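You operate a simulated robot arm through the tools that you are given. There is no shell and no other tool.

You are at the controls of a simulated robot arm. One attempt, no reset.

JOB
Square the pine board on the cups and level it with the wheel.
Fine: check with the spirit level, bubble between the lines; put the level back on its rest.
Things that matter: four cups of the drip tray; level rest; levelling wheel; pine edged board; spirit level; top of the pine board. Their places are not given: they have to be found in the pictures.

The check looks at the end state, three seconds after you hand in, the way a careful person would. Anything else that was tipped, shoved, dropped, spilled or broken makes it a failure.

ROBOT AND FRAMES
A 6-joint arm with a two-finger gripper, fixed in place. Base frame: the origin is on the floor under the middle of its stand, x ahead of it, y to its left, z up; the work surface is at about z = 0.882. Readings come in m, degrees, newtons and seconds.
It reaches about 1.572 m from its shoulder. Its first joint turns from -166.0 to 166.0 degrees. Payload 2.45 kg.
The tool frame sits at the grasp point between the pads (the TCP): z along the fingers, y along the line on which they close. The tips reach 0.02 m beyond it. The gripper opens to 0.14 m; its body begins 0.168 m behind the TCP.
Orientation is that of the tool frame in the base frame, as a unit quaternion [x, y, z, w]. With the fingers straight down and closing along the base's y, the tool's x points along the base's -x, its y along +y and its z along -z.

CONTROLS
- The arm moves only by the tool nudge_tool. Its arguments are lists of equal length, an entry for each row: "delta_pos": the shift along the base's x, y, z in units of 30 mm (1.0 is 30 mm), a list of three; "angular": the turn, a rotation vector about the base's x, y, z in units of 4 degrees (1.0 is 4 degrees), a list of three; "claw": the closure, from 0 (fully open) to 1 (shut). In form: {"delta_pos": [[dx, dy, dz], ...], "angular": [[wx, wy, wz], ...], "claw": [claw, ...]}. A call has 1 to 20 rows; each row shifts and turns the commanded pose from where the row before left it. A call with a number of a shift or a turn outside -1 to 1 is refused whole. A row lasts 0.2 s, in which the tool goes at most 0.05 m and 8.6 degrees; a call with a longer step from one row to the next is refused whole, and so is a gripper value outside its range. Where a pose cannot be reached the arm comes as near as it can. A force on the tool above 70 N (or 10 N above the force at the start of the call, whichever is more), or a blocked arm, ends the call early, and 0.2 s more pass. The fingers move at their own pace (about 0.045 m/s each) and stop on an object; they squeeze with about 37 N. The grip force told is the motor's: it shows also when the fingers shut on nothing. Time passes only in rows, and 0.2 s behind the last, so rows that do not move let the fingers close. It gives the time, the measured TCP pose, the force on the tool (base axes), the opening and the grip force at its end, in the units of the frame above (readings bear some noise), with the torque about the TCP (base axes, N m) and any sound that the robot's microphone picked up.
- Cameras (640 x 400 px; columns grow to the right, rows downward): "scene" is fixed at [0.0515, -0.6518, 1.486]; the picture's right is [0.76, -0.65, 0.00], its down [-0.28, -0.33, -0.90] and it looks along [0.58, 0.69, -0.44] (base axes); focal length 344 px, centre (320, 200). "wrist" rides on the gripper at [0.078, 0.011, -0.209] in the tool frame; the picture's right is [-0.14, 0.99, 0.00], its down [-0.92, -0.13, -0.37] and it looks along [-0.36, -0.05, 0.93] (tool axes); focal length 280 px, centre (320, 200).
- grab_frame(camera): a new picture of that camera. The clock stands still meanwhile.
- point_at(camera, pixels): for up to 12 pixels [column, row] of the newest picture of that camera ("zoom" is the newest enlarged one), the place [x, y, z] in the base frame of the surface seen there, good to about 0.002 m. The clock stands still meanwhile.
- enlarge(camera, box): a new picture of the part [left, top, right, bottom] of that camera's present view, enlarged. The clock stands still meanwhile.
- close_job(): hands the job in; it is judged then, once.

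Leave the gripper open and the arm clear of the work at the hand-in unless told otherwise.

The tools are called by a JSON object that holds its "method" and its "body". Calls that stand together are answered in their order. nudge_tool: Moves the arm, as the interface text tells. Its arguments: {"type":"object","properties":{"delta_pos":{"type":"array","items":{"type":"array","items":{"type":"number"}}},"angular":{"type":"array","items":{"type":"array","items":{"type":"number"}}},"claw":{"type":"array","items":{"type":"number"}}},"required":["delta_pos","angular","claw"]} The other tools are called the same way: grab_frame (camera) takes a picture; point_at (camera, pixels) gives the place of the surface under pixels of a picture; enlarge (camera, box) takes an enlarged picture of a part of a camera's view; close_job () hands the job in.

At the start:

```text
clock: 0.0
tool_pos: [0.6001, 0.282, 1.1851]
tcp_rot: [0.0, 1.0, 0.0, 0.001]
contact_force: [-0.3, 0.1, 0.3]
ft_torque: [0.01, -0.01, 0.05]
width: 0.1399
gripper_force: 0.0
```

scene: 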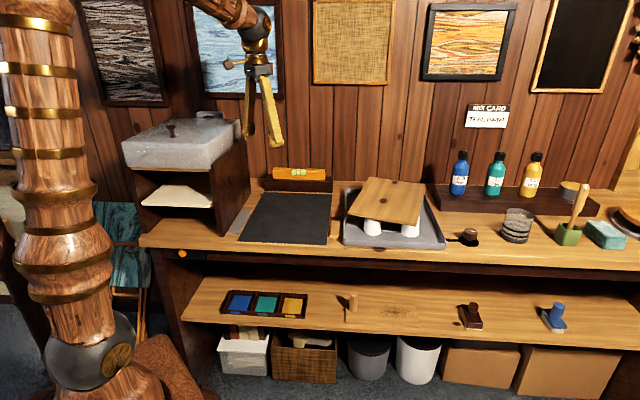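
wrist: 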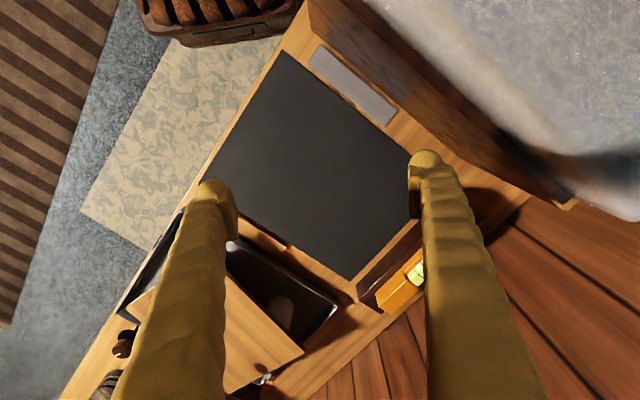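

I see the tray with cups and a skewed pine board at about (390,205), the spirit level (orange) at about (299,174) on a rest, and a possible wheel at (468,237). I'll enlarge those areas first.

{"method": "enlarge", "body": {"camera": "scene", "box": [330, 160, 490, 260]}}

{"method": "enlarge", "body": {"camera": "scene", "box": [230, 150, 390, 250]}}

```text
4.00 times, centred on (410, 210) of scene
```

zoom: 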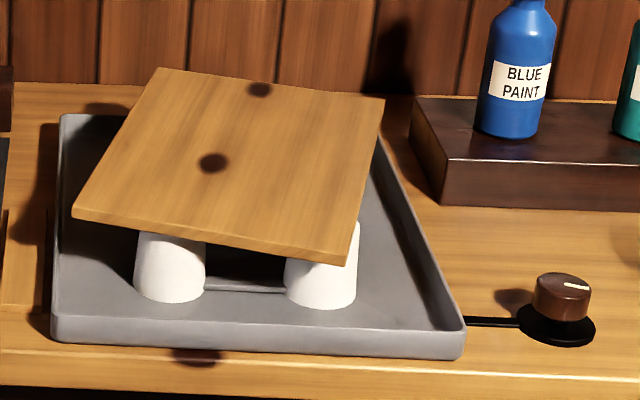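

```text
4.00 times, centred on (310, 200) of scene
```

zoom: 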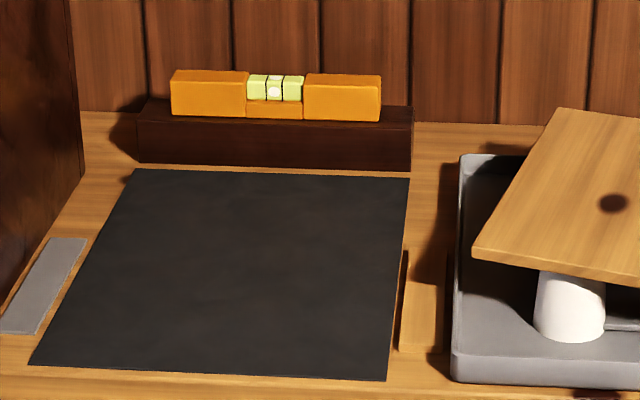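

The zoom now shows the level on its rest. I'll locate the level's and rest's corners here, and board/tray/wheel points in the scene picture.

{"method": "point_at", "body": {"camera": "zoom", "pixels": [[174, 74], [246, 75], [275, 90], [380, 78], [172, 110], [378, 117], [140, 125], [410, 132], [140, 158], [408, 167], [136, 172], [404, 182]]}}

{"method": "grab_frame", "body": {"camera": "scene"}}

```text
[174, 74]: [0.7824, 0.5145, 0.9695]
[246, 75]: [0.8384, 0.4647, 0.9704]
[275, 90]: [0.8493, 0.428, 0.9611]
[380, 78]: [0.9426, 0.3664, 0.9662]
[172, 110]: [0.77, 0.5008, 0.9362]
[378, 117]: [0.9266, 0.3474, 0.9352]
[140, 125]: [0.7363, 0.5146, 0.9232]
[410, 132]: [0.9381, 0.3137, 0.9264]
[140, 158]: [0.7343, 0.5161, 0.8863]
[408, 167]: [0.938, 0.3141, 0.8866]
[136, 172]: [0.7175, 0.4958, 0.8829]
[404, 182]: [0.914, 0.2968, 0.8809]
```

```text
taken
```

scene: 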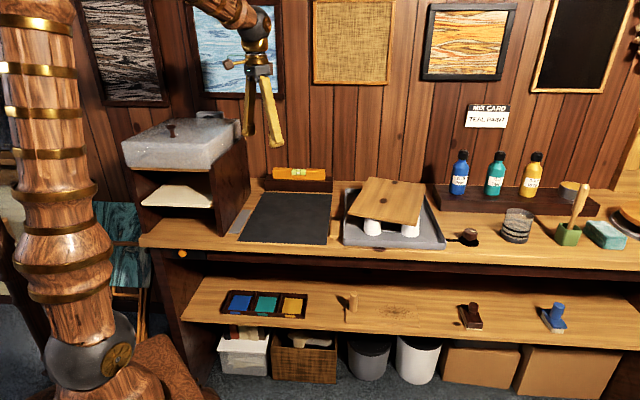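

The bench runs along about (0.707,-0.707). Now I'll zoom on the board and locate its corners, the tray and the cups.

{"method": "enlarge", "body": {"camera": "scene", "box": [330, 160, 490, 260]}}

{"method": "point_at", "body": {"camera": "zoom", "pixels": [[159, 70], [383, 100], [75, 210], [344, 260], [75, 217], [60, 118], [55, 330], [460, 345], [138, 238], [200, 295], [290, 262], [353, 250]]}}

{"method": "point_at", "body": {"camera": "zoom", "pixels": [[563, 276], [575, 286], [539, 280], [588, 286], [563, 310], [557, 340], [597, 330], [520, 320], [470, 321], [170, 300], [320, 306], [240, 290]]}}

```text
4.00 times, centred on (410, 210) of scene
```

zoom: 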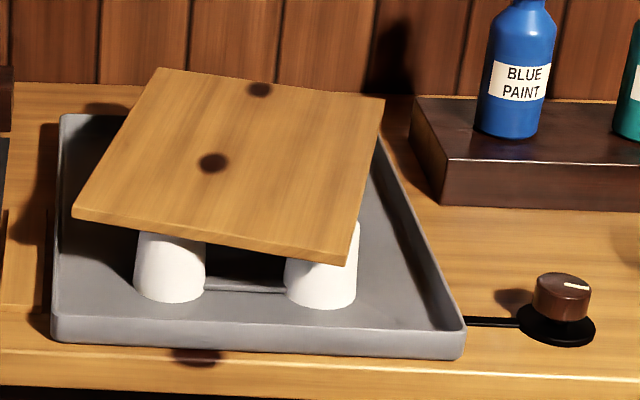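

```text
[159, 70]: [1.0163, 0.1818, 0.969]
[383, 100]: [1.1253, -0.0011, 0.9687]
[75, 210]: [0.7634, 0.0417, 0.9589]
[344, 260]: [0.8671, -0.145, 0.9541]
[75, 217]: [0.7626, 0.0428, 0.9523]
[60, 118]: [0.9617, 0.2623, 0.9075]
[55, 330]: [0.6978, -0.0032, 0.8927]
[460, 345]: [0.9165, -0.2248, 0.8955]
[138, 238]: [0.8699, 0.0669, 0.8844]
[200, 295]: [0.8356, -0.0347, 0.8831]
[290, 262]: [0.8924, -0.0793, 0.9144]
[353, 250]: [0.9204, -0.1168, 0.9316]
```

```text
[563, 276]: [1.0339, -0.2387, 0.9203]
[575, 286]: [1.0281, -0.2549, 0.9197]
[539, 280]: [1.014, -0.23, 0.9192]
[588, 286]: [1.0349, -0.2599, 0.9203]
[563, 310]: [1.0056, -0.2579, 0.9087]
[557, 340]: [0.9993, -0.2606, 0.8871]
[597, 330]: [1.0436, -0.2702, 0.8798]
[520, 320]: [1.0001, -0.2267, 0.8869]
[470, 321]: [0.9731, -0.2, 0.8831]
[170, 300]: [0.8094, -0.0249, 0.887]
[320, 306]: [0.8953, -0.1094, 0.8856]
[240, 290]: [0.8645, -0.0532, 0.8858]
```

The board's top corners give a centre near (0.943, 0.019). Its yaw is about 15° clockwise of the bench, and its front edge sits about 12 mm lower. I'll move the arm above the board, turning the gripper -45° to line up with the bench, to look from above.

{"method": "nudge_tool", "body": {"delta_pos": [[0.728, -0.503, 0.181], [0.728, -0.503, 0.181], [0.728, -0.503, 0.181], [0.728, -0.503, 0.181], [0.728, -0.503, 0.181], [0.728, -0.503, 0.181], [0.728, -0.503, 0.181], [0.728, -0.503, 0.181], [0.728, -0.503, 0.181], [0.728, -0.503, 0.181], [0.728, -0.503, 0.181], [0.728, -0.503, 0.181]], "angular": [[0, 0, -0.9375], [0, 0, -0.9375], [0, 0, -0.9375], [0, 0, -0.9375], [0, 0, -0.9375], [0, 0, -0.9375], [0, 0, -0.9375], [0, 0, -0.9375], [0, 0, -0.9375], [0, 0, -0.9375], [0, 0, -0.9375], [0, 0, -0.9375]], "claw": [0, 0, 0, 0, 0, 0, 0, 0, 0, 0, 0, 0]}}

{"method": "grab_frame", "body": {"camera": "wrist"}}

{"method": "grab_frame", "body": {"camera": "scene"}}

```text
clock: 2.6
tool_pos: [0.8591, 0.1013, 1.2509]
tcp_rot: [0.383, 0.924, 0.0, 0.0]
contact_force: [-0.6, 0.2, -0.4]
ft_torque: [0.0, -0.03, 0.02]
width: 0.1401
gripper_force: 0.1
```

```text
taken
```

wrist: 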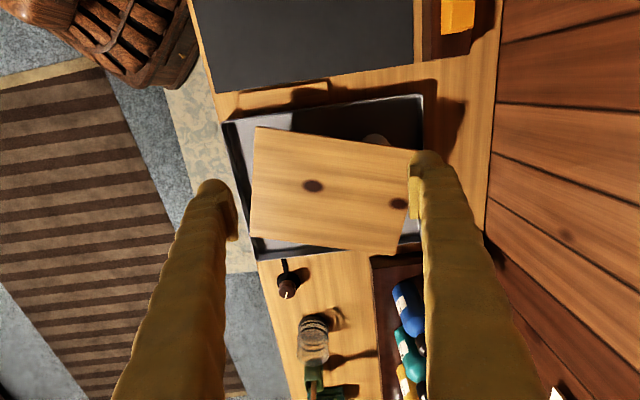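

```text
taken
```

scene: 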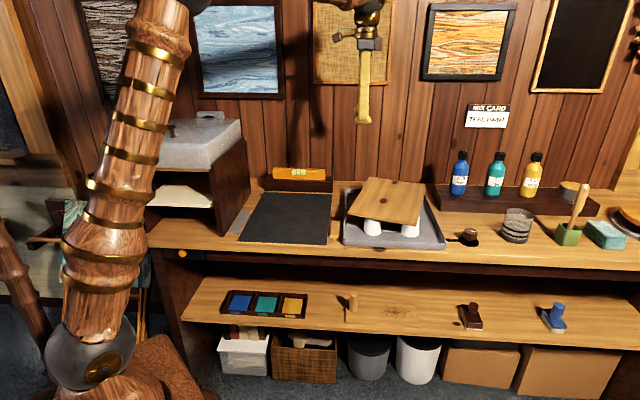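

From above the board looks skewed on the tray. I'll enlarge the wrist view around it and measure corners and tray rim.

{"method": "enlarge", "body": {"camera": "wrist", "box": [210, 80, 450, 300]}}

{"method": "point_at", "body": {"camera": "wrist", "pixels": [[258, 129], [252, 236], [396, 251], [408, 150], [314, 186], [399, 203], [226, 124], [421, 97], [257, 257], [372, 140], [285, 292], [300, 120]]}}

```text
1.82 times, centred on (330, 190) of wrist
```

zoom: 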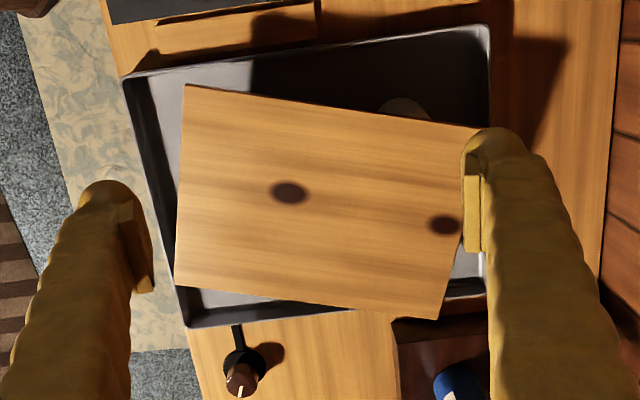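

```text
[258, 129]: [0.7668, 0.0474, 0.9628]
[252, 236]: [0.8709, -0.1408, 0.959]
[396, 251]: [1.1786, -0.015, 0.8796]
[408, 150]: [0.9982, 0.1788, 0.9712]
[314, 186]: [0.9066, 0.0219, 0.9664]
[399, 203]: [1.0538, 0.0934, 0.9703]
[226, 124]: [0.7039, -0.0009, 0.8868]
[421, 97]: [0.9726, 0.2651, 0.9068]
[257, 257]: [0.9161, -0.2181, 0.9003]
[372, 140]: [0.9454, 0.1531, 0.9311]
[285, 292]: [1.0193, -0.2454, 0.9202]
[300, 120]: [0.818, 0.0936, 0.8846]
```

The board is centred on the tray but turned about 15.5° clockwise, so I plan to push its edges gently with the open fingertips. First I'll look at the finger shape close up.

{"method": "enlarge", "body": {"camera": "scene", "box": [310, 0, 430, 130]}}

{"method": "enlarge", "body": {"camera": "wrist", "box": [160, 130, 480, 330]}}

{"method": "point_at", "body": {"camera": "wrist", "pixels": [[212, 185], [235, 210], [233, 235], [204, 200], [426, 155], [412, 180], [412, 215], [440, 190], [200, 240], [435, 240]]}}

```text
3.08 times, centred on (370, 65) of scene
```

zoom: 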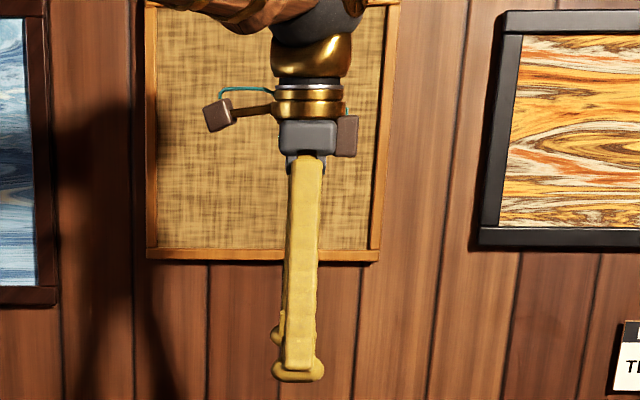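

```text
2.00 times, centred on (320, 230) of wrist
```

zoom: 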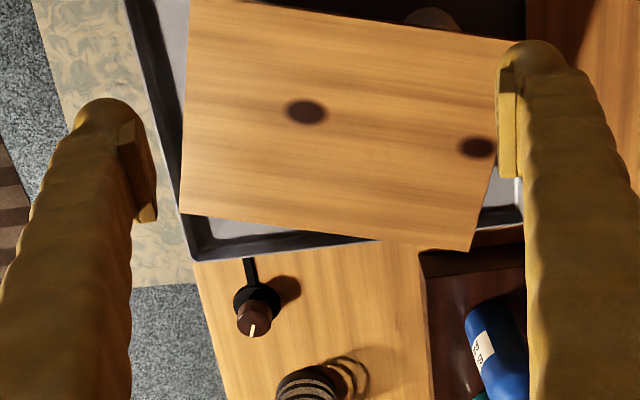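

```text
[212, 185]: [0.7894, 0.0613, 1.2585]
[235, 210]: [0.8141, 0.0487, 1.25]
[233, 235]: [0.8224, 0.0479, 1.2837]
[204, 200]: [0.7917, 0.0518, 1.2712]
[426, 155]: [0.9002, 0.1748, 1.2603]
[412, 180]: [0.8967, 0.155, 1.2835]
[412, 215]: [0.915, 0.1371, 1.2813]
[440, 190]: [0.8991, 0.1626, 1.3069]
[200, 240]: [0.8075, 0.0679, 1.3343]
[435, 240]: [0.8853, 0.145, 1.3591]
```

The finger ends in a wider foot about 2 cm tall. I need the clearances around the board: shelf and blue bottle on the right, wall at the back. I'll zoom on the scene there and measure.

{"method": "enlarge", "body": {"camera": "scene", "box": [400, 130, 560, 250]}}

{"method": "point_at", "body": {"camera": "scene", "pixels": [[428, 184], [441, 211], [434, 200], [459, 190], [459, 153], [470, 237], [515, 225], [400, 160], [340, 170], [495, 190], [534, 195], [495, 155]]}}

```text
3.33 times, centred on (480, 190) of scene
```

zoom: 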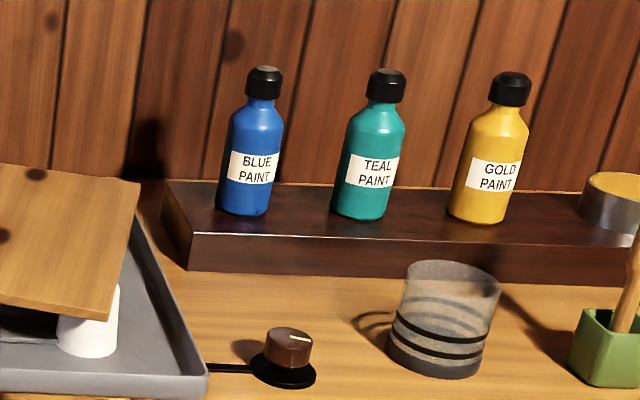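

```text
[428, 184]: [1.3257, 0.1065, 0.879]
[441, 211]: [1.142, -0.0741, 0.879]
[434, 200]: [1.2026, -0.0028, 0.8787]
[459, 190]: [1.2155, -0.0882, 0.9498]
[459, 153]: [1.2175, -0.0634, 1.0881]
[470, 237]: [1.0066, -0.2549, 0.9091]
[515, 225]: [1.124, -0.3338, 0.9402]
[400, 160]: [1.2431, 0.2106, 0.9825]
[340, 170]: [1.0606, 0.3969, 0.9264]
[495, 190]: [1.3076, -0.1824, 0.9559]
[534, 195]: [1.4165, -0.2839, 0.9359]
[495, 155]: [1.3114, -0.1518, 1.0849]
```

Clearances measured in bench coordinates (s = right, t = back): the shelf's left edge is at s≈0.865, the blue bottle's left side at s≈0.88, and the wall at t≈1.03. The board spans s 0.51–0.80. I'll go to the board's left side (s≈0.45, t≈0.655) and come part way down to look.

{"method": "nudge_tool", "body": {"delta_pos": [[-0.863, 0.486, 0], [-0.863, 0.486, 0], [-0.863, 0.486, 0], [0, 0, -0.95], [0, 0, -0.95], [0, 0, -0.95], [0, 0, -0.95], [0, 0, -0.95], [0, 0, -0.95], [0, 0, -0.95]], "angular": [[0, 0, 0], [0, 0, 0], [0, 0, 0], [0, 0, 0], [0, 0, 0], [0, 0, 0], [0, 0, 0], [0, 0, 0], [0, 0, 0], [0, 0, 0]], "claw": [0, 0, 0, 0, 0, 0, 0, 0, 0, 0]}}

{"method": "grab_frame", "body": {"camera": "wrist"}}

{"method": "enlarge", "body": {"camera": "scene", "box": [240, 100, 480, 260]}}

```text
clock: 4.8
tool_pos: [0.7846, 0.1452, 1.05]
tcp_rot: [0.383, 0.924, 0.0, 0.0]
contact_force: [-0.1, 0.6, 0.5]
ft_torque: [0.01, 0.02, 0.01]
width: 0.1397
gripper_force: 0.0
```

```text
taken
```

wrist: 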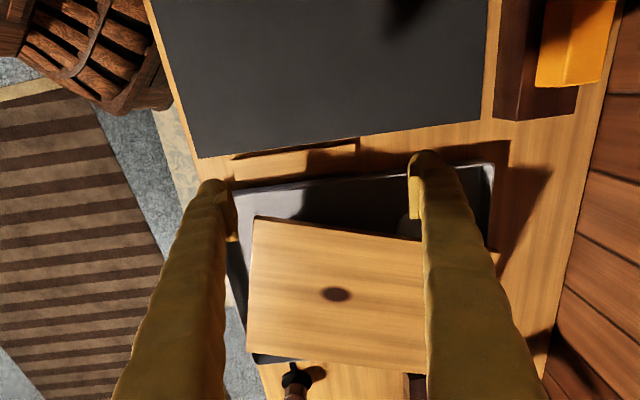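

```text
2.50 times, centred on (360, 180) of scene
```

zoom: 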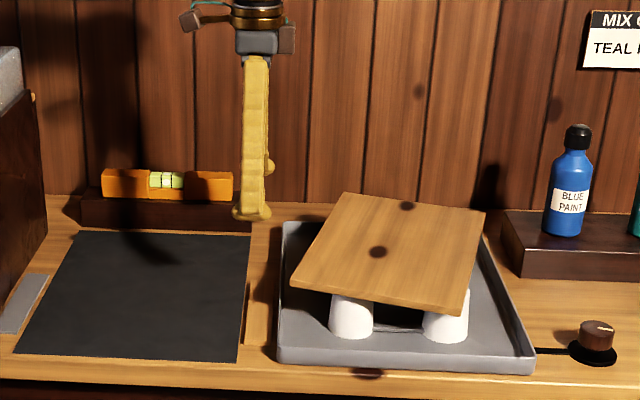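

The gripper is left of the board, with its front finger near the board's front-left corner. I'll lower to z≈0.967 so the feet are level with the board's edge.

{"method": "nudge_tool", "body": {"delta_pos": [[0, 0, -0.92], [0, 0, -0.92], [0, 0, -0.92], [0, 0, 0]], "angular": [[0, 0, 0], [0, 0, 0], [0, 0, 0], [0, 0, 0]], "claw": [0, 0, 0, 0]}}

{"method": "grab_frame", "body": {"camera": "wrist"}}

{"method": "enlarge", "body": {"camera": "scene", "box": [280, 120, 440, 260]}}

```text
clock: 5.8
tool_pos: [0.7832, 0.1439, 0.9694]
tcp_rot: [0.383, 0.924, 0.0, 0.0]
contact_force: [0.2, -0.2, -1.4]
ft_torque: [-0.03, 0.0, 0.01]
width: 0.14
gripper_force: 0.1
```

```text
taken
```

wrist: 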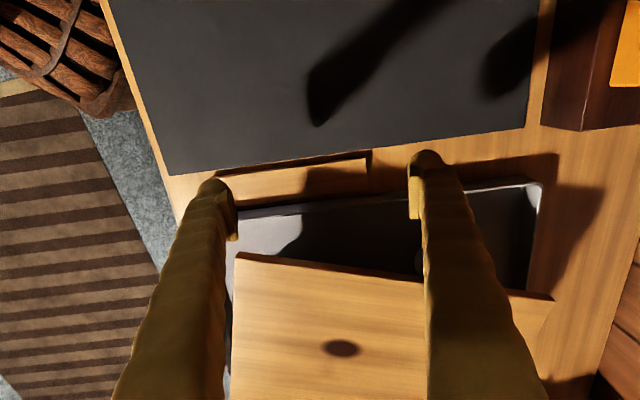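

```text
2.86 times, centred on (360, 190) of scene
```

zoom: 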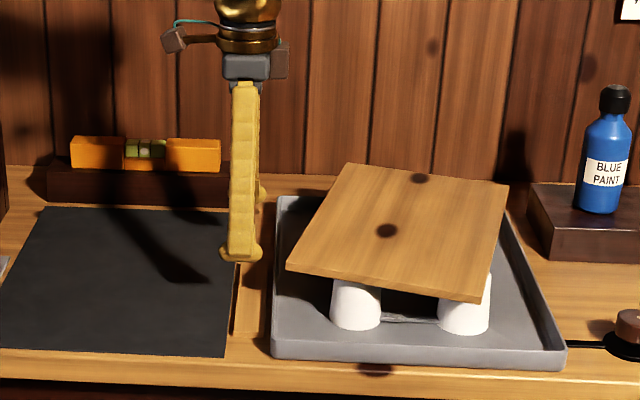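

Let me measure the front foot and the board corner precisely.

{"method": "point_at", "body": {"camera": "zoom", "pixels": [[225, 253], [242, 257], [258, 253], [242, 240], [289, 263], [289, 271], [482, 293], [508, 186], [352, 166], [347, 290]]}}

{"method": "point_at", "body": {"camera": "wrist", "pixels": [[215, 183], [236, 200], [236, 238], [423, 153], [410, 175], [410, 212], [236, 254], [550, 297], [204, 186]]}}

```text
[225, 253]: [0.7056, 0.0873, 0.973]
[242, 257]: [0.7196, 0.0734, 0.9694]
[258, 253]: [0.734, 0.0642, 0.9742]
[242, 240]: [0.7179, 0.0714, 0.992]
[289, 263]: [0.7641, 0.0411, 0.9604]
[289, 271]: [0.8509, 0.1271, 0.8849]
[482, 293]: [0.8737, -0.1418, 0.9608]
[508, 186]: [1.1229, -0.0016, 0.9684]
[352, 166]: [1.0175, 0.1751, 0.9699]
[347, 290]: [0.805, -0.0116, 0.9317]
```

```text
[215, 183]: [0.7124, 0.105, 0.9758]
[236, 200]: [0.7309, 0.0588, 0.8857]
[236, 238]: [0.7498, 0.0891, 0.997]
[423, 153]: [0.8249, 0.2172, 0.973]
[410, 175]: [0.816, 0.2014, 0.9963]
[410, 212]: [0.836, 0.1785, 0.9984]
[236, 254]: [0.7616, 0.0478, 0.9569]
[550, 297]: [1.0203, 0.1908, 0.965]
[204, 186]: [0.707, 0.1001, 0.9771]
```

The front foot is centred right on corner C (t≈0.57), so I'll shift 16 mm towards the back. Then I'll push slowly to the right until the finger face reaches s≈0.544.

{"method": "nudge_tool", "body": {"delta_pos": [[0.39, 0.39, 0], [0.353, -0.353, 0], [0.353, -0.353, 0], [0.118, -0.118, 0], [0.118, -0.118, 0], [0.118, -0.118, 0], [0.118, -0.118, 0], [0.118, -0.118, 0]], "angular": [[0, 0, 0], [0, 0, 0], [0, 0, 0], [0, 0, 0], [0, 0, 0], [0, 0, 0], [0, 0, 0], [0, 0, 0]], "claw": [0, 0, 0, 0, 0, 0, 0, 0]}}

{"method": "grab_frame", "body": {"camera": "wrist"}}

{"method": "enlarge", "body": {"camera": "scene", "box": [280, 120, 440, 260]}}

```text
clock: 7.6
tool_pos: [0.8334, 0.1173, 0.9667]
tcp_rot: [0.383, 0.924, 0.0, -0.001]
contact_force: [-0.9, 1.4, 0.9]
ft_torque: [-0.03, 0.01, -0.09]
width: 0.14
gripper_force: 0.0
```

```text
taken
```

wrist: 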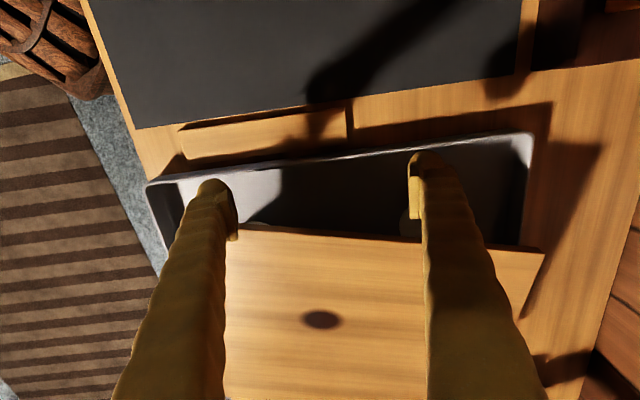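

```text
2.86 times, centred on (360, 190) of scene
```

zoom: 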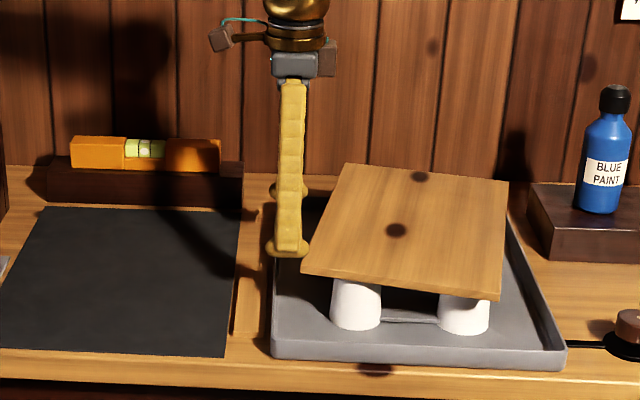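

The board turned smoothly and the cups did not move (contact force about 1.6 N). The finger face is now at s≈0.528, so I'll continue for another 16 mm.

{"method": "nudge_tool", "body": {"delta_pos": [[0.118, -0.118, 0], [0.118, -0.118, 0], [0.118, -0.118, 0], [0, 0, 0]], "angular": [[0, 0, 0], [0, 0, 0], [0, 0, 0], [0, 0, 0]], "claw": [0, 0, 0, 0]}}

{"method": "enlarge", "body": {"camera": "scene", "box": [280, 120, 440, 260]}}

{"method": "point_at", "body": {"camera": "zoom", "pixels": [[308, 271], [500, 295], [509, 183], [346, 166]]}}

```text
clock: 8.6
tool_pos: [0.8432, 0.108, 0.9686]
tcp_rot: [0.383, 0.924, 0.0, 0.0]
contact_force: [0.4, 0.3, 0.0]
ft_torque: [0.03, 0.03, -0.03]
width: 0.14
gripper_force: 0.1
```

```text
2.86 times, centred on (360, 190) of scene
```

zoom: 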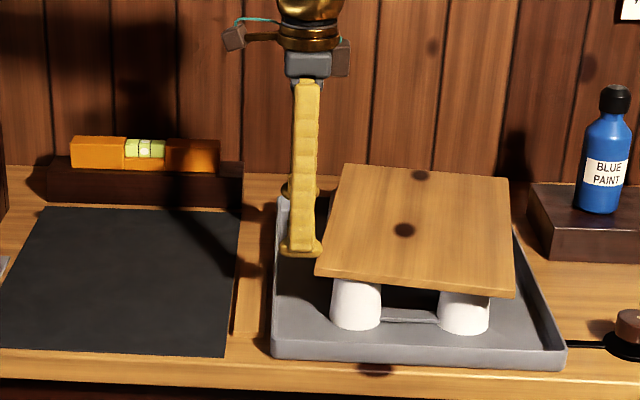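

```text
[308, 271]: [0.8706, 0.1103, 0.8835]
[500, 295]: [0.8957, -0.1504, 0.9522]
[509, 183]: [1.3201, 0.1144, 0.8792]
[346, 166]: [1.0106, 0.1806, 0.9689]
```

{"method": "point_at", "body": {"camera": "zoom", "pixels": [[318, 271], [513, 292], [505, 182], [349, 168], [320, 271], [511, 290], [420, 286], [430, 173]]}}

```text
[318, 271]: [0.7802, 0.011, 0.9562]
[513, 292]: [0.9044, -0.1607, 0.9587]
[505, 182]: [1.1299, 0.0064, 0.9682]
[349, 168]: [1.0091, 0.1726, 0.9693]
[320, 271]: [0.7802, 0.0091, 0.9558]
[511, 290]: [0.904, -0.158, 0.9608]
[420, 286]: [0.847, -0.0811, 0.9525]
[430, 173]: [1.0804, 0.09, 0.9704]
```

The yaw is now about -9° with the cups unmoved. I'll push 8 mm further, then back off to the left and rise.

{"method": "nudge_tool", "body": {"delta_pos": [[0.094, -0.094, 0], [0.094, -0.094, 0], [0, 0, 0], [-0.471, 0.471, 0], [-0.471, 0.471, 0], [0, 0, 1], [0, 0, 1], [0, 0, 1]], "angular": [[0, 0, 0], [0, 0, 0], [0, 0, 0], [0, 0, 0], [0, 0, 0], [0, 0, 0], [0, 0, 0], [0, 0, 0]], "claw": [0, 0, 0, 0, 0, 0, 0, 0]}}

{"method": "enlarge", "body": {"camera": "scene", "box": [330, 140, 490, 260]}}

```text
clock: 10.4
tool_pos: [0.8204, 0.1299, 1.0581]
tcp_rot: [0.383, 0.924, 0.0, 0.001]
contact_force: [0.9, -0.4, 0.7]
ft_torque: [-0.01, -0.01, 0.0]
width: 0.14
gripper_force: 0.1
```

```text
3.33 times, centred on (410, 200) of scene
```

zoom: 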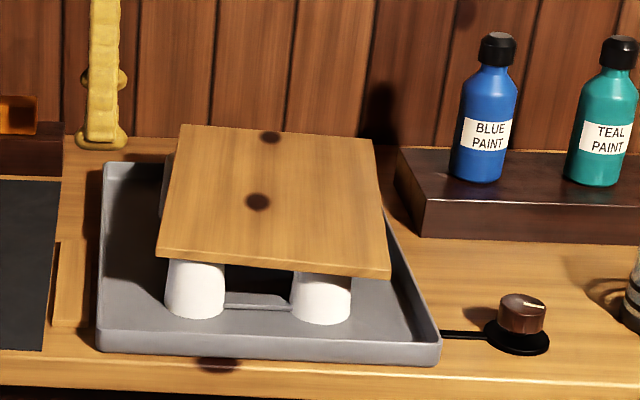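

Measuring the board corners plus the blue bottle and shelf edges in this zoom.

{"method": "point_at", "body": {"camera": "zoom", "pixels": [[184, 128], [371, 142], [162, 252], [385, 271], [456, 165], [478, 180], [498, 38], [465, 90], [398, 152], [424, 200]]}}

```text
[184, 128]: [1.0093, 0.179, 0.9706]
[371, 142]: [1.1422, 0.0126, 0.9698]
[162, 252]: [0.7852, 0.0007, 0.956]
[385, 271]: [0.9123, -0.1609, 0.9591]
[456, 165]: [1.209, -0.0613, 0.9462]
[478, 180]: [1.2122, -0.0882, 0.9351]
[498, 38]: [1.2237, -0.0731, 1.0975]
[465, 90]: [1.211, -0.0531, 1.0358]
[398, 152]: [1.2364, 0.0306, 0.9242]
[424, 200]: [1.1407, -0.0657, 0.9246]
```

The yaw is about -6.5°. Next I'll cross over the board at z≈1.06 to its right side (s≈0.832, t≈0.71).

{"method": "nudge_tool", "body": {"delta_pos": [[0.9, -0.7207, 0], [0.9, -0.7207, 0], [0.9, -0.7207, 0], [0.9, -0.7207, 0], [0.9, -0.7207, 0], [0.9, -0.7207, 0], [0.9, -0.7207, 0], [0.9, -0.7207, 0], [0.9, -0.7207, 0], [0.9, -0.7207, 0], [0, 0, 0]], "angular": [[0, 0, 0], [0, 0, 0], [0, 0, 0], [0, 0, 0], [0, 0, 0], [0, 0, 0], [0, 0, 0], [0, 0, 0], [0, 0, 0], [0, 0, 0], [0, 0, 0]], "claw": [0, 0, 0, 0, 0, 0, 0, 0, 0, 0, 0]}}

{"method": "enlarge", "body": {"camera": "scene", "box": [330, 100, 522, 260]}}

{"method": "grab_frame", "body": {"camera": "wrist"}}

```text
clock: 12.8
tool_pos: [1.0934, -0.0867, 1.0576]
tcp_rot: [0.383, 0.924, 0.0, 0.0]
contact_force: [0.0, -0.2, -0.6]
ft_torque: [-0.02, -0.05, 0.05]
width: 0.14
gripper_force: 0.2
```

```text
2.50 times, centred on (426, 180) of scene
```

zoom: 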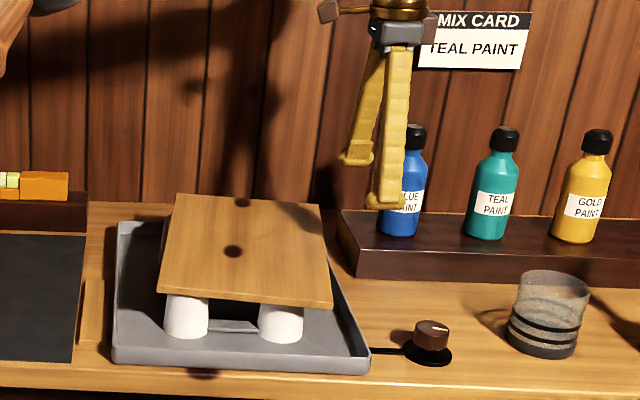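

```text
taken
```

wrist: 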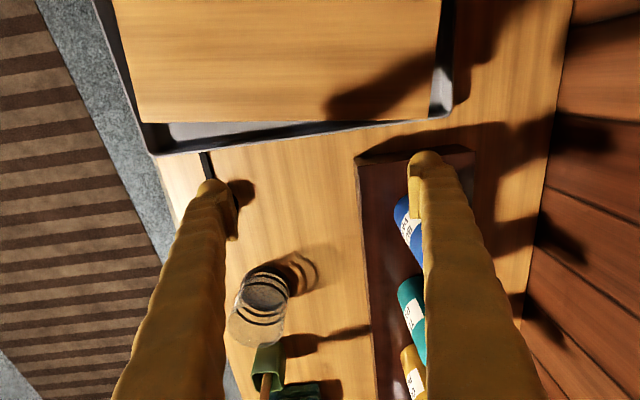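

The right fingers are between the board and the blue bottle, with about 30 mm clear of the bottle and about 16 mm clear of the board. I'll descend to z≈0.967.

{"method": "nudge_tool", "body": {"delta_pos": [[0, 0, -0.76], [0, 0, -0.76], [0, 0, -0.76], [0, 0, -0.72], [0, 0, 0]], "angular": [[0, 0, 0], [0, 0, 0], [0, 0, 0], [0, 0, 0], [0, 0, 0]], "claw": [0, 0, 0, 0, 0]}}

{"method": "enlarge", "body": {"camera": "scene", "box": [330, 100, 522, 260]}}

```text
clock: 14.0
tool_pos: [1.0925, -0.087, 0.9669]
tcp_rot: [0.383, 0.924, 0.0, -0.001]
contact_force: [0.2, 0.4, -0.4]
ft_torque: [-0.04, 0.01, 0.02]
width: 0.1398
gripper_force: 0.0
```

```text
2.50 times, centred on (426, 180) of scene
```

zoom: 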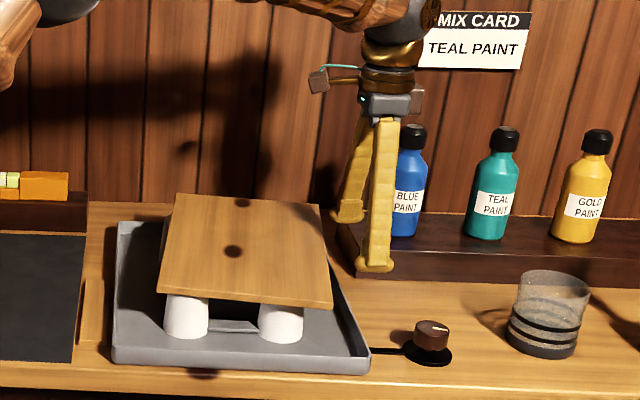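

The fingers are in place. I'll push slowly to the left, 50 mm in total, to bring the finger face to s≈0.763.

{"method": "nudge_tool", "body": {"delta_pos": [[-0.236, 0.236, 0], [-0.118, 0.118, 0], [-0.118, 0.118, 0], [-0.118, 0.118, 0], [-0.118, 0.118, 0], [-0.118, 0.118, 0], [-0.118, 0.118, 0], [-0.118, 0.118, 0], [-0.118, 0.118, 0]], "angular": [[0, 0, 0], [0, 0, 0], [0, 0, 0], [0, 0, 0], [0, 0, 0], [0, 0, 0], [0, 0, 0], [0, 0, 0], [0, 0, 0]], "claw": [0, 0, 0, 0, 0, 0, 0, 0, 0]}}

{"method": "enlarge", "body": {"camera": "scene", "box": [330, 140, 490, 260]}}

{"method": "grab_frame", "body": {"camera": "wrist"}}

```text
clock: 16.0
tool_pos: [1.0563, -0.0508, 0.9672]
tcp_rot: [0.382, 0.924, 0.0, 0.0]
contact_force: [1.4, -0.6, 0.9]
ft_torque: [-0.03, 0.06, 0.06]
width: 0.14
gripper_force: 0.1
```

```text
3.33 times, centred on (410, 200) of scene
```

zoom: 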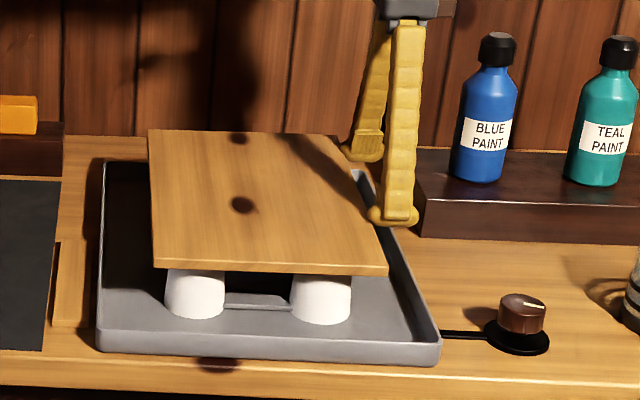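

```text
taken
```

wrist: 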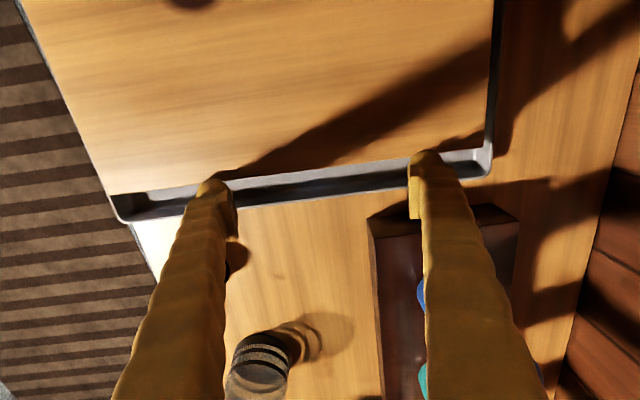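

Both fingers look almost flush with the right edge. I'll measure the corners.

{"method": "point_at", "body": {"camera": "zoom", "pixels": [[151, 132], [157, 262], [384, 271], [345, 142], [270, 268], [250, 132], [154, 200]]}}

{"method": "point_at", "body": {"wrist": "", "camera": "wrist", "pixels": [[110, 191], [250, 173], [330, 165], [400, 156], [488, 148], [60, 60]]}}

```text
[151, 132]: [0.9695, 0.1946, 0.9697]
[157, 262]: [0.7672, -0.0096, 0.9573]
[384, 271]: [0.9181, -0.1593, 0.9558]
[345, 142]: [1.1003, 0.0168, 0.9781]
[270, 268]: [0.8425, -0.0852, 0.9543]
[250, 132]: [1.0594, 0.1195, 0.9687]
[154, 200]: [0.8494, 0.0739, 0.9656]
```

```text
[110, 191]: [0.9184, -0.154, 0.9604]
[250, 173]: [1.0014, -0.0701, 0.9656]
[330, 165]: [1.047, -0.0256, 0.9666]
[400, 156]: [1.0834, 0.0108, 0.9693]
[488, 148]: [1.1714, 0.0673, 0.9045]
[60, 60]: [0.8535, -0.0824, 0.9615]
```

The right edge is straight (s≈0.758 along its whole length), and the front edge sits at t≈0.536 with yaw close to 0. I'll back off 20 mm, rise, and move clear to check centring against tray and cups.

{"method": "nudge_tool", "body": {"delta_pos": [[0.471, -0.471, 0], [0, 0, 1], [0, 0, 1], [0, 0, 1], [0, 0, 1], [-0.7, 0.7, 0.3], [-0.7, 0.7, 0.3], [-0.7, 0.7, 0.3], [-0.7, 0.7, 0.3], [-0.7, 0.7, 0.3], [-0.7, 0.7, 0.3], [-0.7, 0.7, 0.3], [-0.7, 0.7, 0.3], [0, 0, 0]], "angular": [[0, 0, 0], [0, 0, 0], [0, 0, 0], [0, 0, 0], [0, 0, 0], [0, 0, 0], [0, 0, 0], [0, 0, 0], [0, 0, 0], [0, 0, 0], [0, 0, 0], [0, 0, 0], [0, 0, 0], [0, 0, 0]], "claw": [0, 0, 0, 0, 0, 0, 0, 0, 0, 0, 0, 0, 0, 0]}}

{"method": "enlarge", "body": {"camera": "scene", "box": [330, 160, 490, 260]}}

{"method": "grab_frame", "body": {"camera": "wrist"}}

```text
clock: 19.0
tool_pos: [0.9018, 0.1039, 1.1572]
tcp_rot: [0.383, 0.924, 0.0, 0.0]
contact_force: [0.8, -0.6, 0.7]
ft_torque: [0.02, -0.01, 0.07]
width: 0.1401
gripper_force: 0.1
```

```text
4.00 times, centred on (410, 210) of scene
```

zoom: 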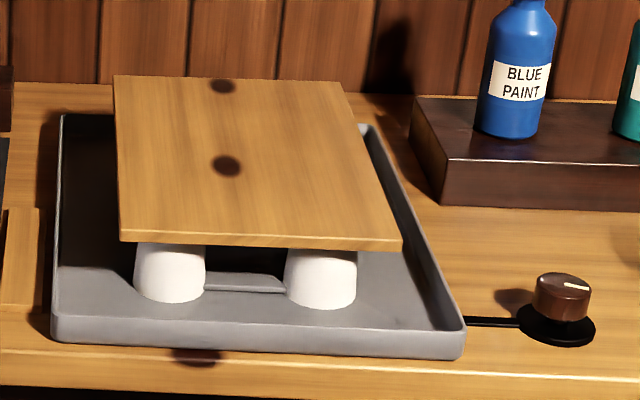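

```text
taken
```

wrist: 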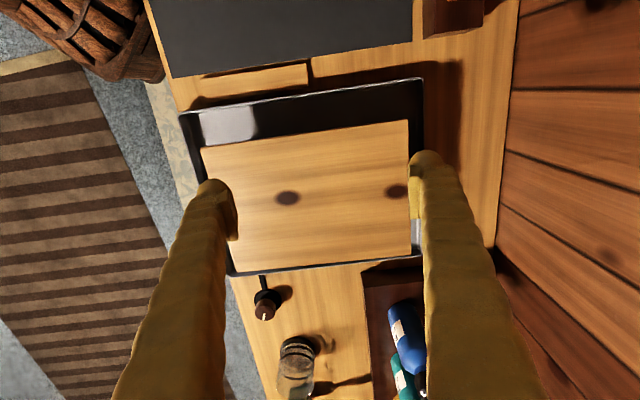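

Squared well. I'll measure board corners, tray rim and cup extents now to check centring.

{"method": "point_at", "body": {"camera": "zoom", "pixels": [[115, 78], [340, 84], [123, 232], [398, 242], [70, 330], [440, 345], [137, 285], [203, 285], [287, 290], [354, 290], [170, 297], [320, 303]]}}

{"method": "enlarge", "body": {"camera": "wrist", "box": [170, 60, 450, 290]}}

{"method": "point_at", "body": {"camera": "wrist", "pixels": [[205, 150], [406, 123], [407, 252], [183, 117], [421, 82], [300, 97], [350, 90], [300, 266], [350, 259], [240, 271]]}}

```text
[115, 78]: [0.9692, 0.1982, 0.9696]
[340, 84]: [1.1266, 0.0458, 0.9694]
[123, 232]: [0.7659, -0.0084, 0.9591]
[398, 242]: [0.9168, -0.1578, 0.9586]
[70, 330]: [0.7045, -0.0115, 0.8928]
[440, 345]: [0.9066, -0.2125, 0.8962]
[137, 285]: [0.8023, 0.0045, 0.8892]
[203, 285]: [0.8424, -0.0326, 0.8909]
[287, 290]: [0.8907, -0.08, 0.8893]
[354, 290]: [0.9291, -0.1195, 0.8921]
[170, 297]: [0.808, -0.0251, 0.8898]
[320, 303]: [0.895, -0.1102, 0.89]
```

```text
1.74 times, centred on (310, 175) of wrist
```

zoom: 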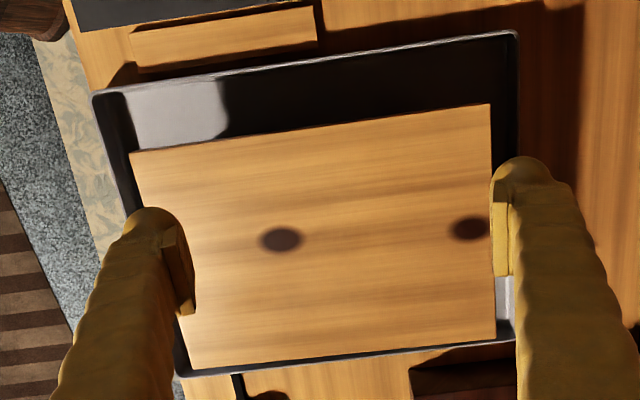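

```text
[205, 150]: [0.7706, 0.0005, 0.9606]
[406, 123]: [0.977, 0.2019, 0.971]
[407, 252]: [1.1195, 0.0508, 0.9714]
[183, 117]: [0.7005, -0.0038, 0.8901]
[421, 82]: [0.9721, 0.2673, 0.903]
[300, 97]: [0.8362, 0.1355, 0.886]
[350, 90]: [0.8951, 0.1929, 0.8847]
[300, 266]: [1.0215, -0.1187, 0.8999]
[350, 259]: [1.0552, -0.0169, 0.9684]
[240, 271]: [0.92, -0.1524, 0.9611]
```

The board centre (s≈0.6535, t≈0.682) matches the cups' midpoint (s≈0.653) and the tray, and yaw is about 0. It still tilts about 2.1°, front low. Next I'll look at the wheel, enlarging the scene around it.

{"method": "enlarge", "body": {"camera": "scene", "box": [436, 215, 500, 255]}}

{"method": "point_at", "body": {"camera": "zoom", "pixels": [[250, 135], [320, 110], [395, 150], [320, 170], [250, 190], [390, 200], [320, 225], [340, 135], [375, 142], [330, 270], [200, 230], [60, 218]]}}

```text
10.00 times, centred on (468, 235) of scene
```

zoom: 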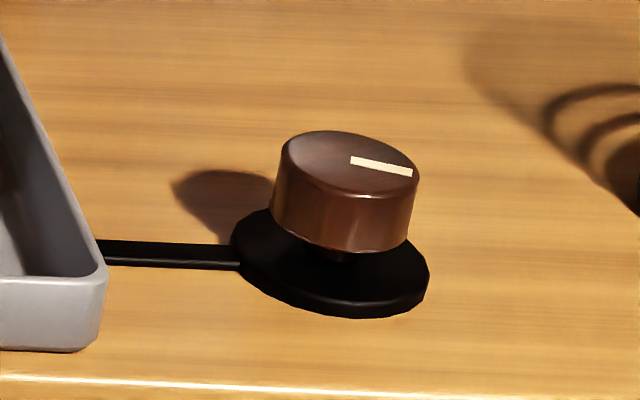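

```text
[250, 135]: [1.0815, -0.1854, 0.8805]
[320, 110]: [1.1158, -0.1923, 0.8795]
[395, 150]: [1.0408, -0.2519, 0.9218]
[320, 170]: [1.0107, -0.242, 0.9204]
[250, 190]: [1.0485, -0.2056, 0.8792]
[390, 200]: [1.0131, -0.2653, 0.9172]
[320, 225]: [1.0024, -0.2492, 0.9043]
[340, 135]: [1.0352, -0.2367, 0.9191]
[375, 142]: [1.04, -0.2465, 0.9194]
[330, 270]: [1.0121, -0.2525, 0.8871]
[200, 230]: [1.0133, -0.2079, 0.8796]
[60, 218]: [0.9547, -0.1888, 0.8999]
```

{"method": "point_at", "body": {"camera": "zoom", "pixels": [[288, 152], [330, 134], [414, 178], [350, 190], [350, 163], [310, 139], [395, 160], [300, 175], [278, 215], [340, 245], [405, 235], [380, 165]]}}

```text
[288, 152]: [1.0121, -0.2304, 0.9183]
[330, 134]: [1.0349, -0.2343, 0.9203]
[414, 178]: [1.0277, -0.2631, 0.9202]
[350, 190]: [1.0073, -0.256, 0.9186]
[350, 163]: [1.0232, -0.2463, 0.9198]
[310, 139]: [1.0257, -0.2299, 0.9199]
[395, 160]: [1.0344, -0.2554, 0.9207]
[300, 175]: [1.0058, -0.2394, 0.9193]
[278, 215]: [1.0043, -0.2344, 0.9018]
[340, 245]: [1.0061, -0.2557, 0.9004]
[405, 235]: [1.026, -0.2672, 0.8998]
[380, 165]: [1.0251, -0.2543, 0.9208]
```

The wheel knob's centre is about (1.0225, -0.247), radius about 0.019, top z≈0.92, with a black flange at z≈0.887. Its white line points at about -69°. I'll move above it with the gripper part closed.

{"method": "nudge_tool", "body": {"delta_pos": [[0.335, -0.975, -0.297], [0.335, -0.975, -0.297], [0.335, -0.975, -0.297], [0.335, -0.975, -0.297], [0.335, -0.975, -0.297], [0.335, -0.975, -0.297], [0.335, -0.975, -0.297], [0.335, -0.975, -0.297], [0.335, -0.975, -0.297], [0.335, -0.975, -0.297], [0.335, -0.975, -0.297], [0.335, -0.975, -0.297], [0, 0, 0]], "angular": [[0, 0, 0], [0, 0, 0], [0, 0, 0], [0, 0, 0], [0, 0, 0], [0, 0, 0], [0, 0, 0], [0, 0, 0], [0, 0, 0], [0, 0, 0], [0, 0, 0], [0, 0, 0], [0, 0, 0]], "claw": [0.4, 0.4, 0.4, 0.4, 0.4, 0.4, 0.4, 0.4, 0.4, 0.4, 0.4, 0.4, 0.4]}}

{"method": "grab_frame", "body": {"camera": "wrist"}}

{"method": "grab_frame", "body": {"camera": "scene"}}

```text
clock: 21.8
tool_pos: [1.0236, -0.2484, 1.0529]
tcp_rot: [0.383, 0.924, 0.0, 0.0]
contact_force: [-0.4, -0.3, -0.3]
ft_torque: [0.05, 0.0, 0.0]
width: 0.084
gripper_force: 0.0
```

```text
taken
```

wrist: 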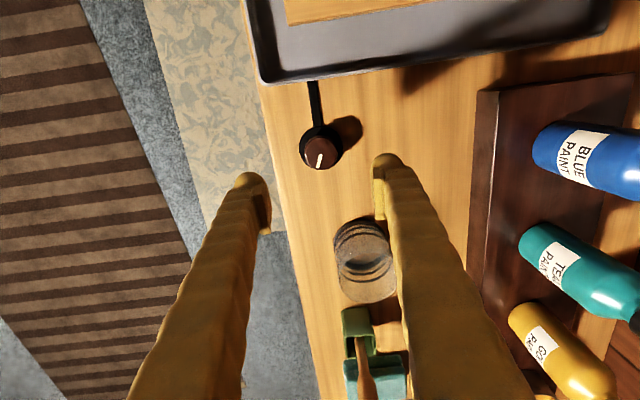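

```text
taken
```

scene: 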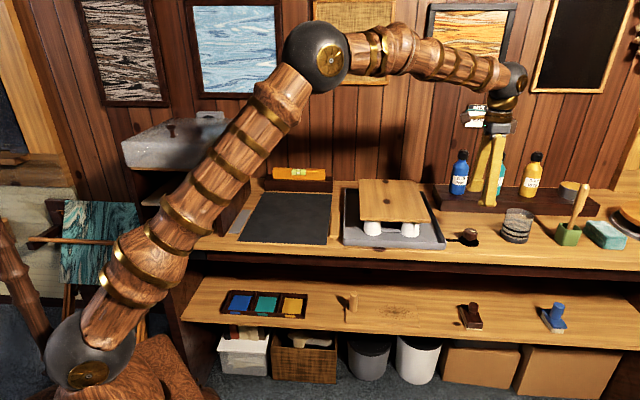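

The knob is at about (321,152) in the wrist picture. I'll refine its centre from here.

{"method": "enlarge", "body": {"camera": "wrist", "box": [281, 127, 361, 177]}}

{"method": "point_at", "body": {"camera": "zoom", "pixels": [[190, 200], [320, 85], [460, 200], [320, 320], [320, 200], [180, 260], [440, 150], [250, 110], [400, 280]]}}

```text
8.00 times, centred on (321, 152) of wrist
```

zoom: 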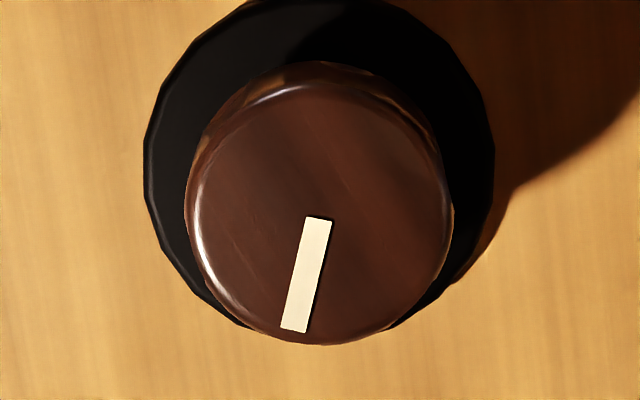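

```text
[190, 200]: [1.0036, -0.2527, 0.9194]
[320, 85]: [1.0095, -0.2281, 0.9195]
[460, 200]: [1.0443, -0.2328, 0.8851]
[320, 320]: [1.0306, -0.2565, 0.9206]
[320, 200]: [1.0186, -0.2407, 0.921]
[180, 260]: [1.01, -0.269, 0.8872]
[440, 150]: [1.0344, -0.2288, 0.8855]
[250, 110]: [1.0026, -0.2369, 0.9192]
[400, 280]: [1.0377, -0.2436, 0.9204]
```

The wrist view puts the knob centre near (1.020,-0.242) and the scene view near (1.0225,-0.247), so I'll use about (1.021,-0.2445). I'll descend to z≈0.95 first and check alignment.

{"method": "nudge_tool", "body": {"delta_pos": [[-0.087, 0.13, -0.7], [0, 0, -0.9], [0, 0, -0.9], [0, 0, -0.9], [0, 0, 0]], "angular": [[0, 0, 0], [0, 0, 0], [0, 0, 0], [0, 0, 0], [0, 0, 0]], "claw": [0.4, 0.4, 0.4, 0.4, 0.4]}}

{"method": "grab_frame", "body": {"camera": "wrist"}}

{"method": "enlarge", "body": {"camera": "scene", "box": [400, 160, 528, 260]}}

```text
clock: 23.0
tool_pos: [1.0226, -0.242, 0.9505]
tcp_rot: [0.383, 0.924, 0.0, 0.0]
contact_force: [-0.2, -0.8, -1.4]
ft_torque: [-0.01, 0.01, 0.03]
width: 0.0842
gripper_force: 0.0
```

```text
taken
```

wrist: 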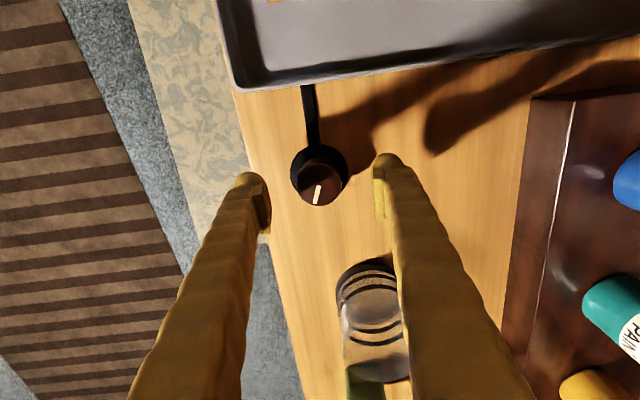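

```text
4.00 times, centred on (464, 210) of scene
```

zoom: 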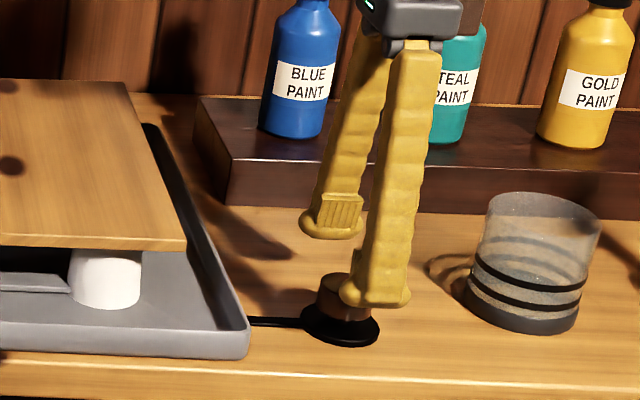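

The knob's top appears at (320,183), which is just where the gripper axis projects, so it is aligned. I'll go down to z≈0.913 and close on the knob.

{"method": "nudge_tool", "body": {"delta_pos": [[0, 0, -0.42], [0, 0, -0.42], [0, 0, -0.41], [0, 0, 0], [0, 0, 0], [0, 0, 0], [0, 0, 0], [0, 0, 0]], "angular": [[0, 0, 0], [0, 0, 0], [0, 0, 0], [0, 0, 0], [0, 0, 0], [0, 0, 0], [0, 0, 0], [0, 0, 0]], "claw": [0.4, 0.4, 0.4, 0.4, 0.6, 0.7, 0.8, 0.8]}}

{"method": "grab_frame", "body": {"camera": "wrist"}}

{"method": "enlarge", "body": {"camera": "scene", "box": [400, 160, 528, 260]}}

```text
clock: 24.8
tool_pos: [1.0202, -0.2428, 0.9125]
tcp_rot: [0.383, 0.924, -0.001, -0.001]
contact_force: [3.4, 3.0, -1.2]
ft_torque: [0.03, -0.08, 0.0]
width: 0.0405
gripper_force: 32.8
```

```text
taken
```

wrist: 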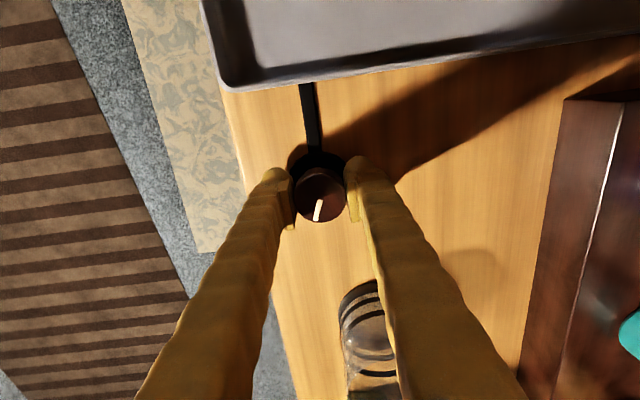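

```text
4.00 times, centred on (464, 210) of scene
```

zoom: 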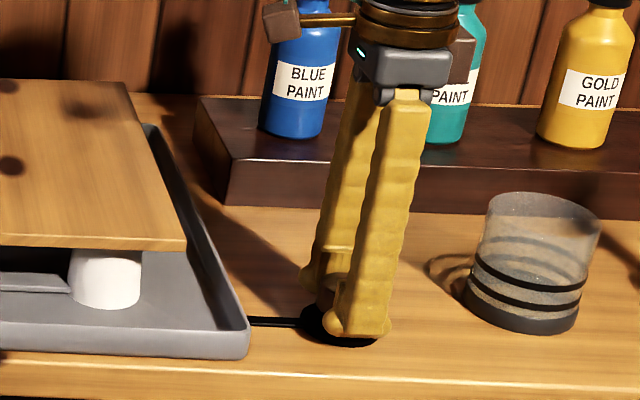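

The knob is gripped (width 0.0405, 33 N). As a test I'll turn it +24° (counter-clockwise from above) and see how the board's tilt answers.

{"method": "nudge_tool", "body": {"delta_pos": [[0, 0, 0], [0, 0, 0], [0, 0, 0], [0, 0, 0], [0, 0, 0], [0, 0, 0], [0, 0, 0]], "angular": [[0, 0, 1], [0, 0, 1], [0, 0, 1], [0, 0, 1], [0, 0, 1], [0, 0, 1], [0, 0, 0]], "claw": [0.8, 0.8, 0.8, 0.8, 0.8, 0.8, 0.8]}}

{"method": "enlarge", "body": {"camera": "scene", "box": [330, 160, 490, 260]}}

{"method": "point_at", "body": {"camera": "zoom", "pixels": [[118, 80], [336, 86], [126, 230], [395, 240], [230, 80], [260, 236], [200, 80], [180, 232], [100, 128], [330, 345]]}}

{"method": "grab_frame", "body": {"camera": "wrist"}}

```text
clock: 26.4
tool_pos: [1.0215, -0.2437, 0.9131]
tcp_rot: [0.181, 0.983, -0.001, 0.0]
contact_force: [10.6, 8.6, -8.4]
ft_torque: [0.08, -0.12, 0.02]
width: 0.0404
gripper_force: 45.3
```

```text
4.00 times, centred on (410, 210) of scene
```

zoom: 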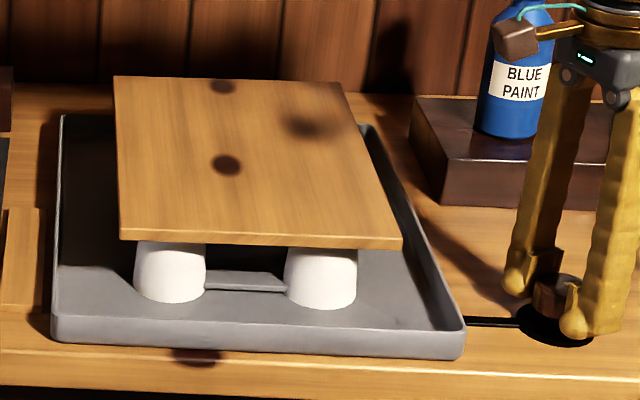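

```text
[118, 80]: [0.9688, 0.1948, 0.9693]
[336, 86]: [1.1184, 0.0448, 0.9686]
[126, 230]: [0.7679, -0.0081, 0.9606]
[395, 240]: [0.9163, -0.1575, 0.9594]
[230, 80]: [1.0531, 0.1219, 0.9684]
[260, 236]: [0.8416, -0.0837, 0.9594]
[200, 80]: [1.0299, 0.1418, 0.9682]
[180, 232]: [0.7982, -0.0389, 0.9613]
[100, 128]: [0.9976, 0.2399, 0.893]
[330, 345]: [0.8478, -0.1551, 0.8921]
```

```text
taken
```

wrist: 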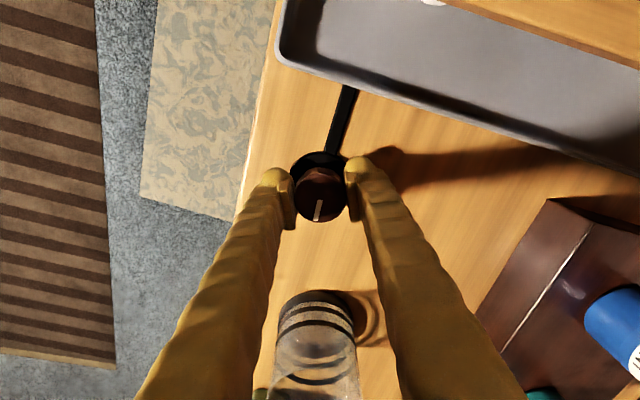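

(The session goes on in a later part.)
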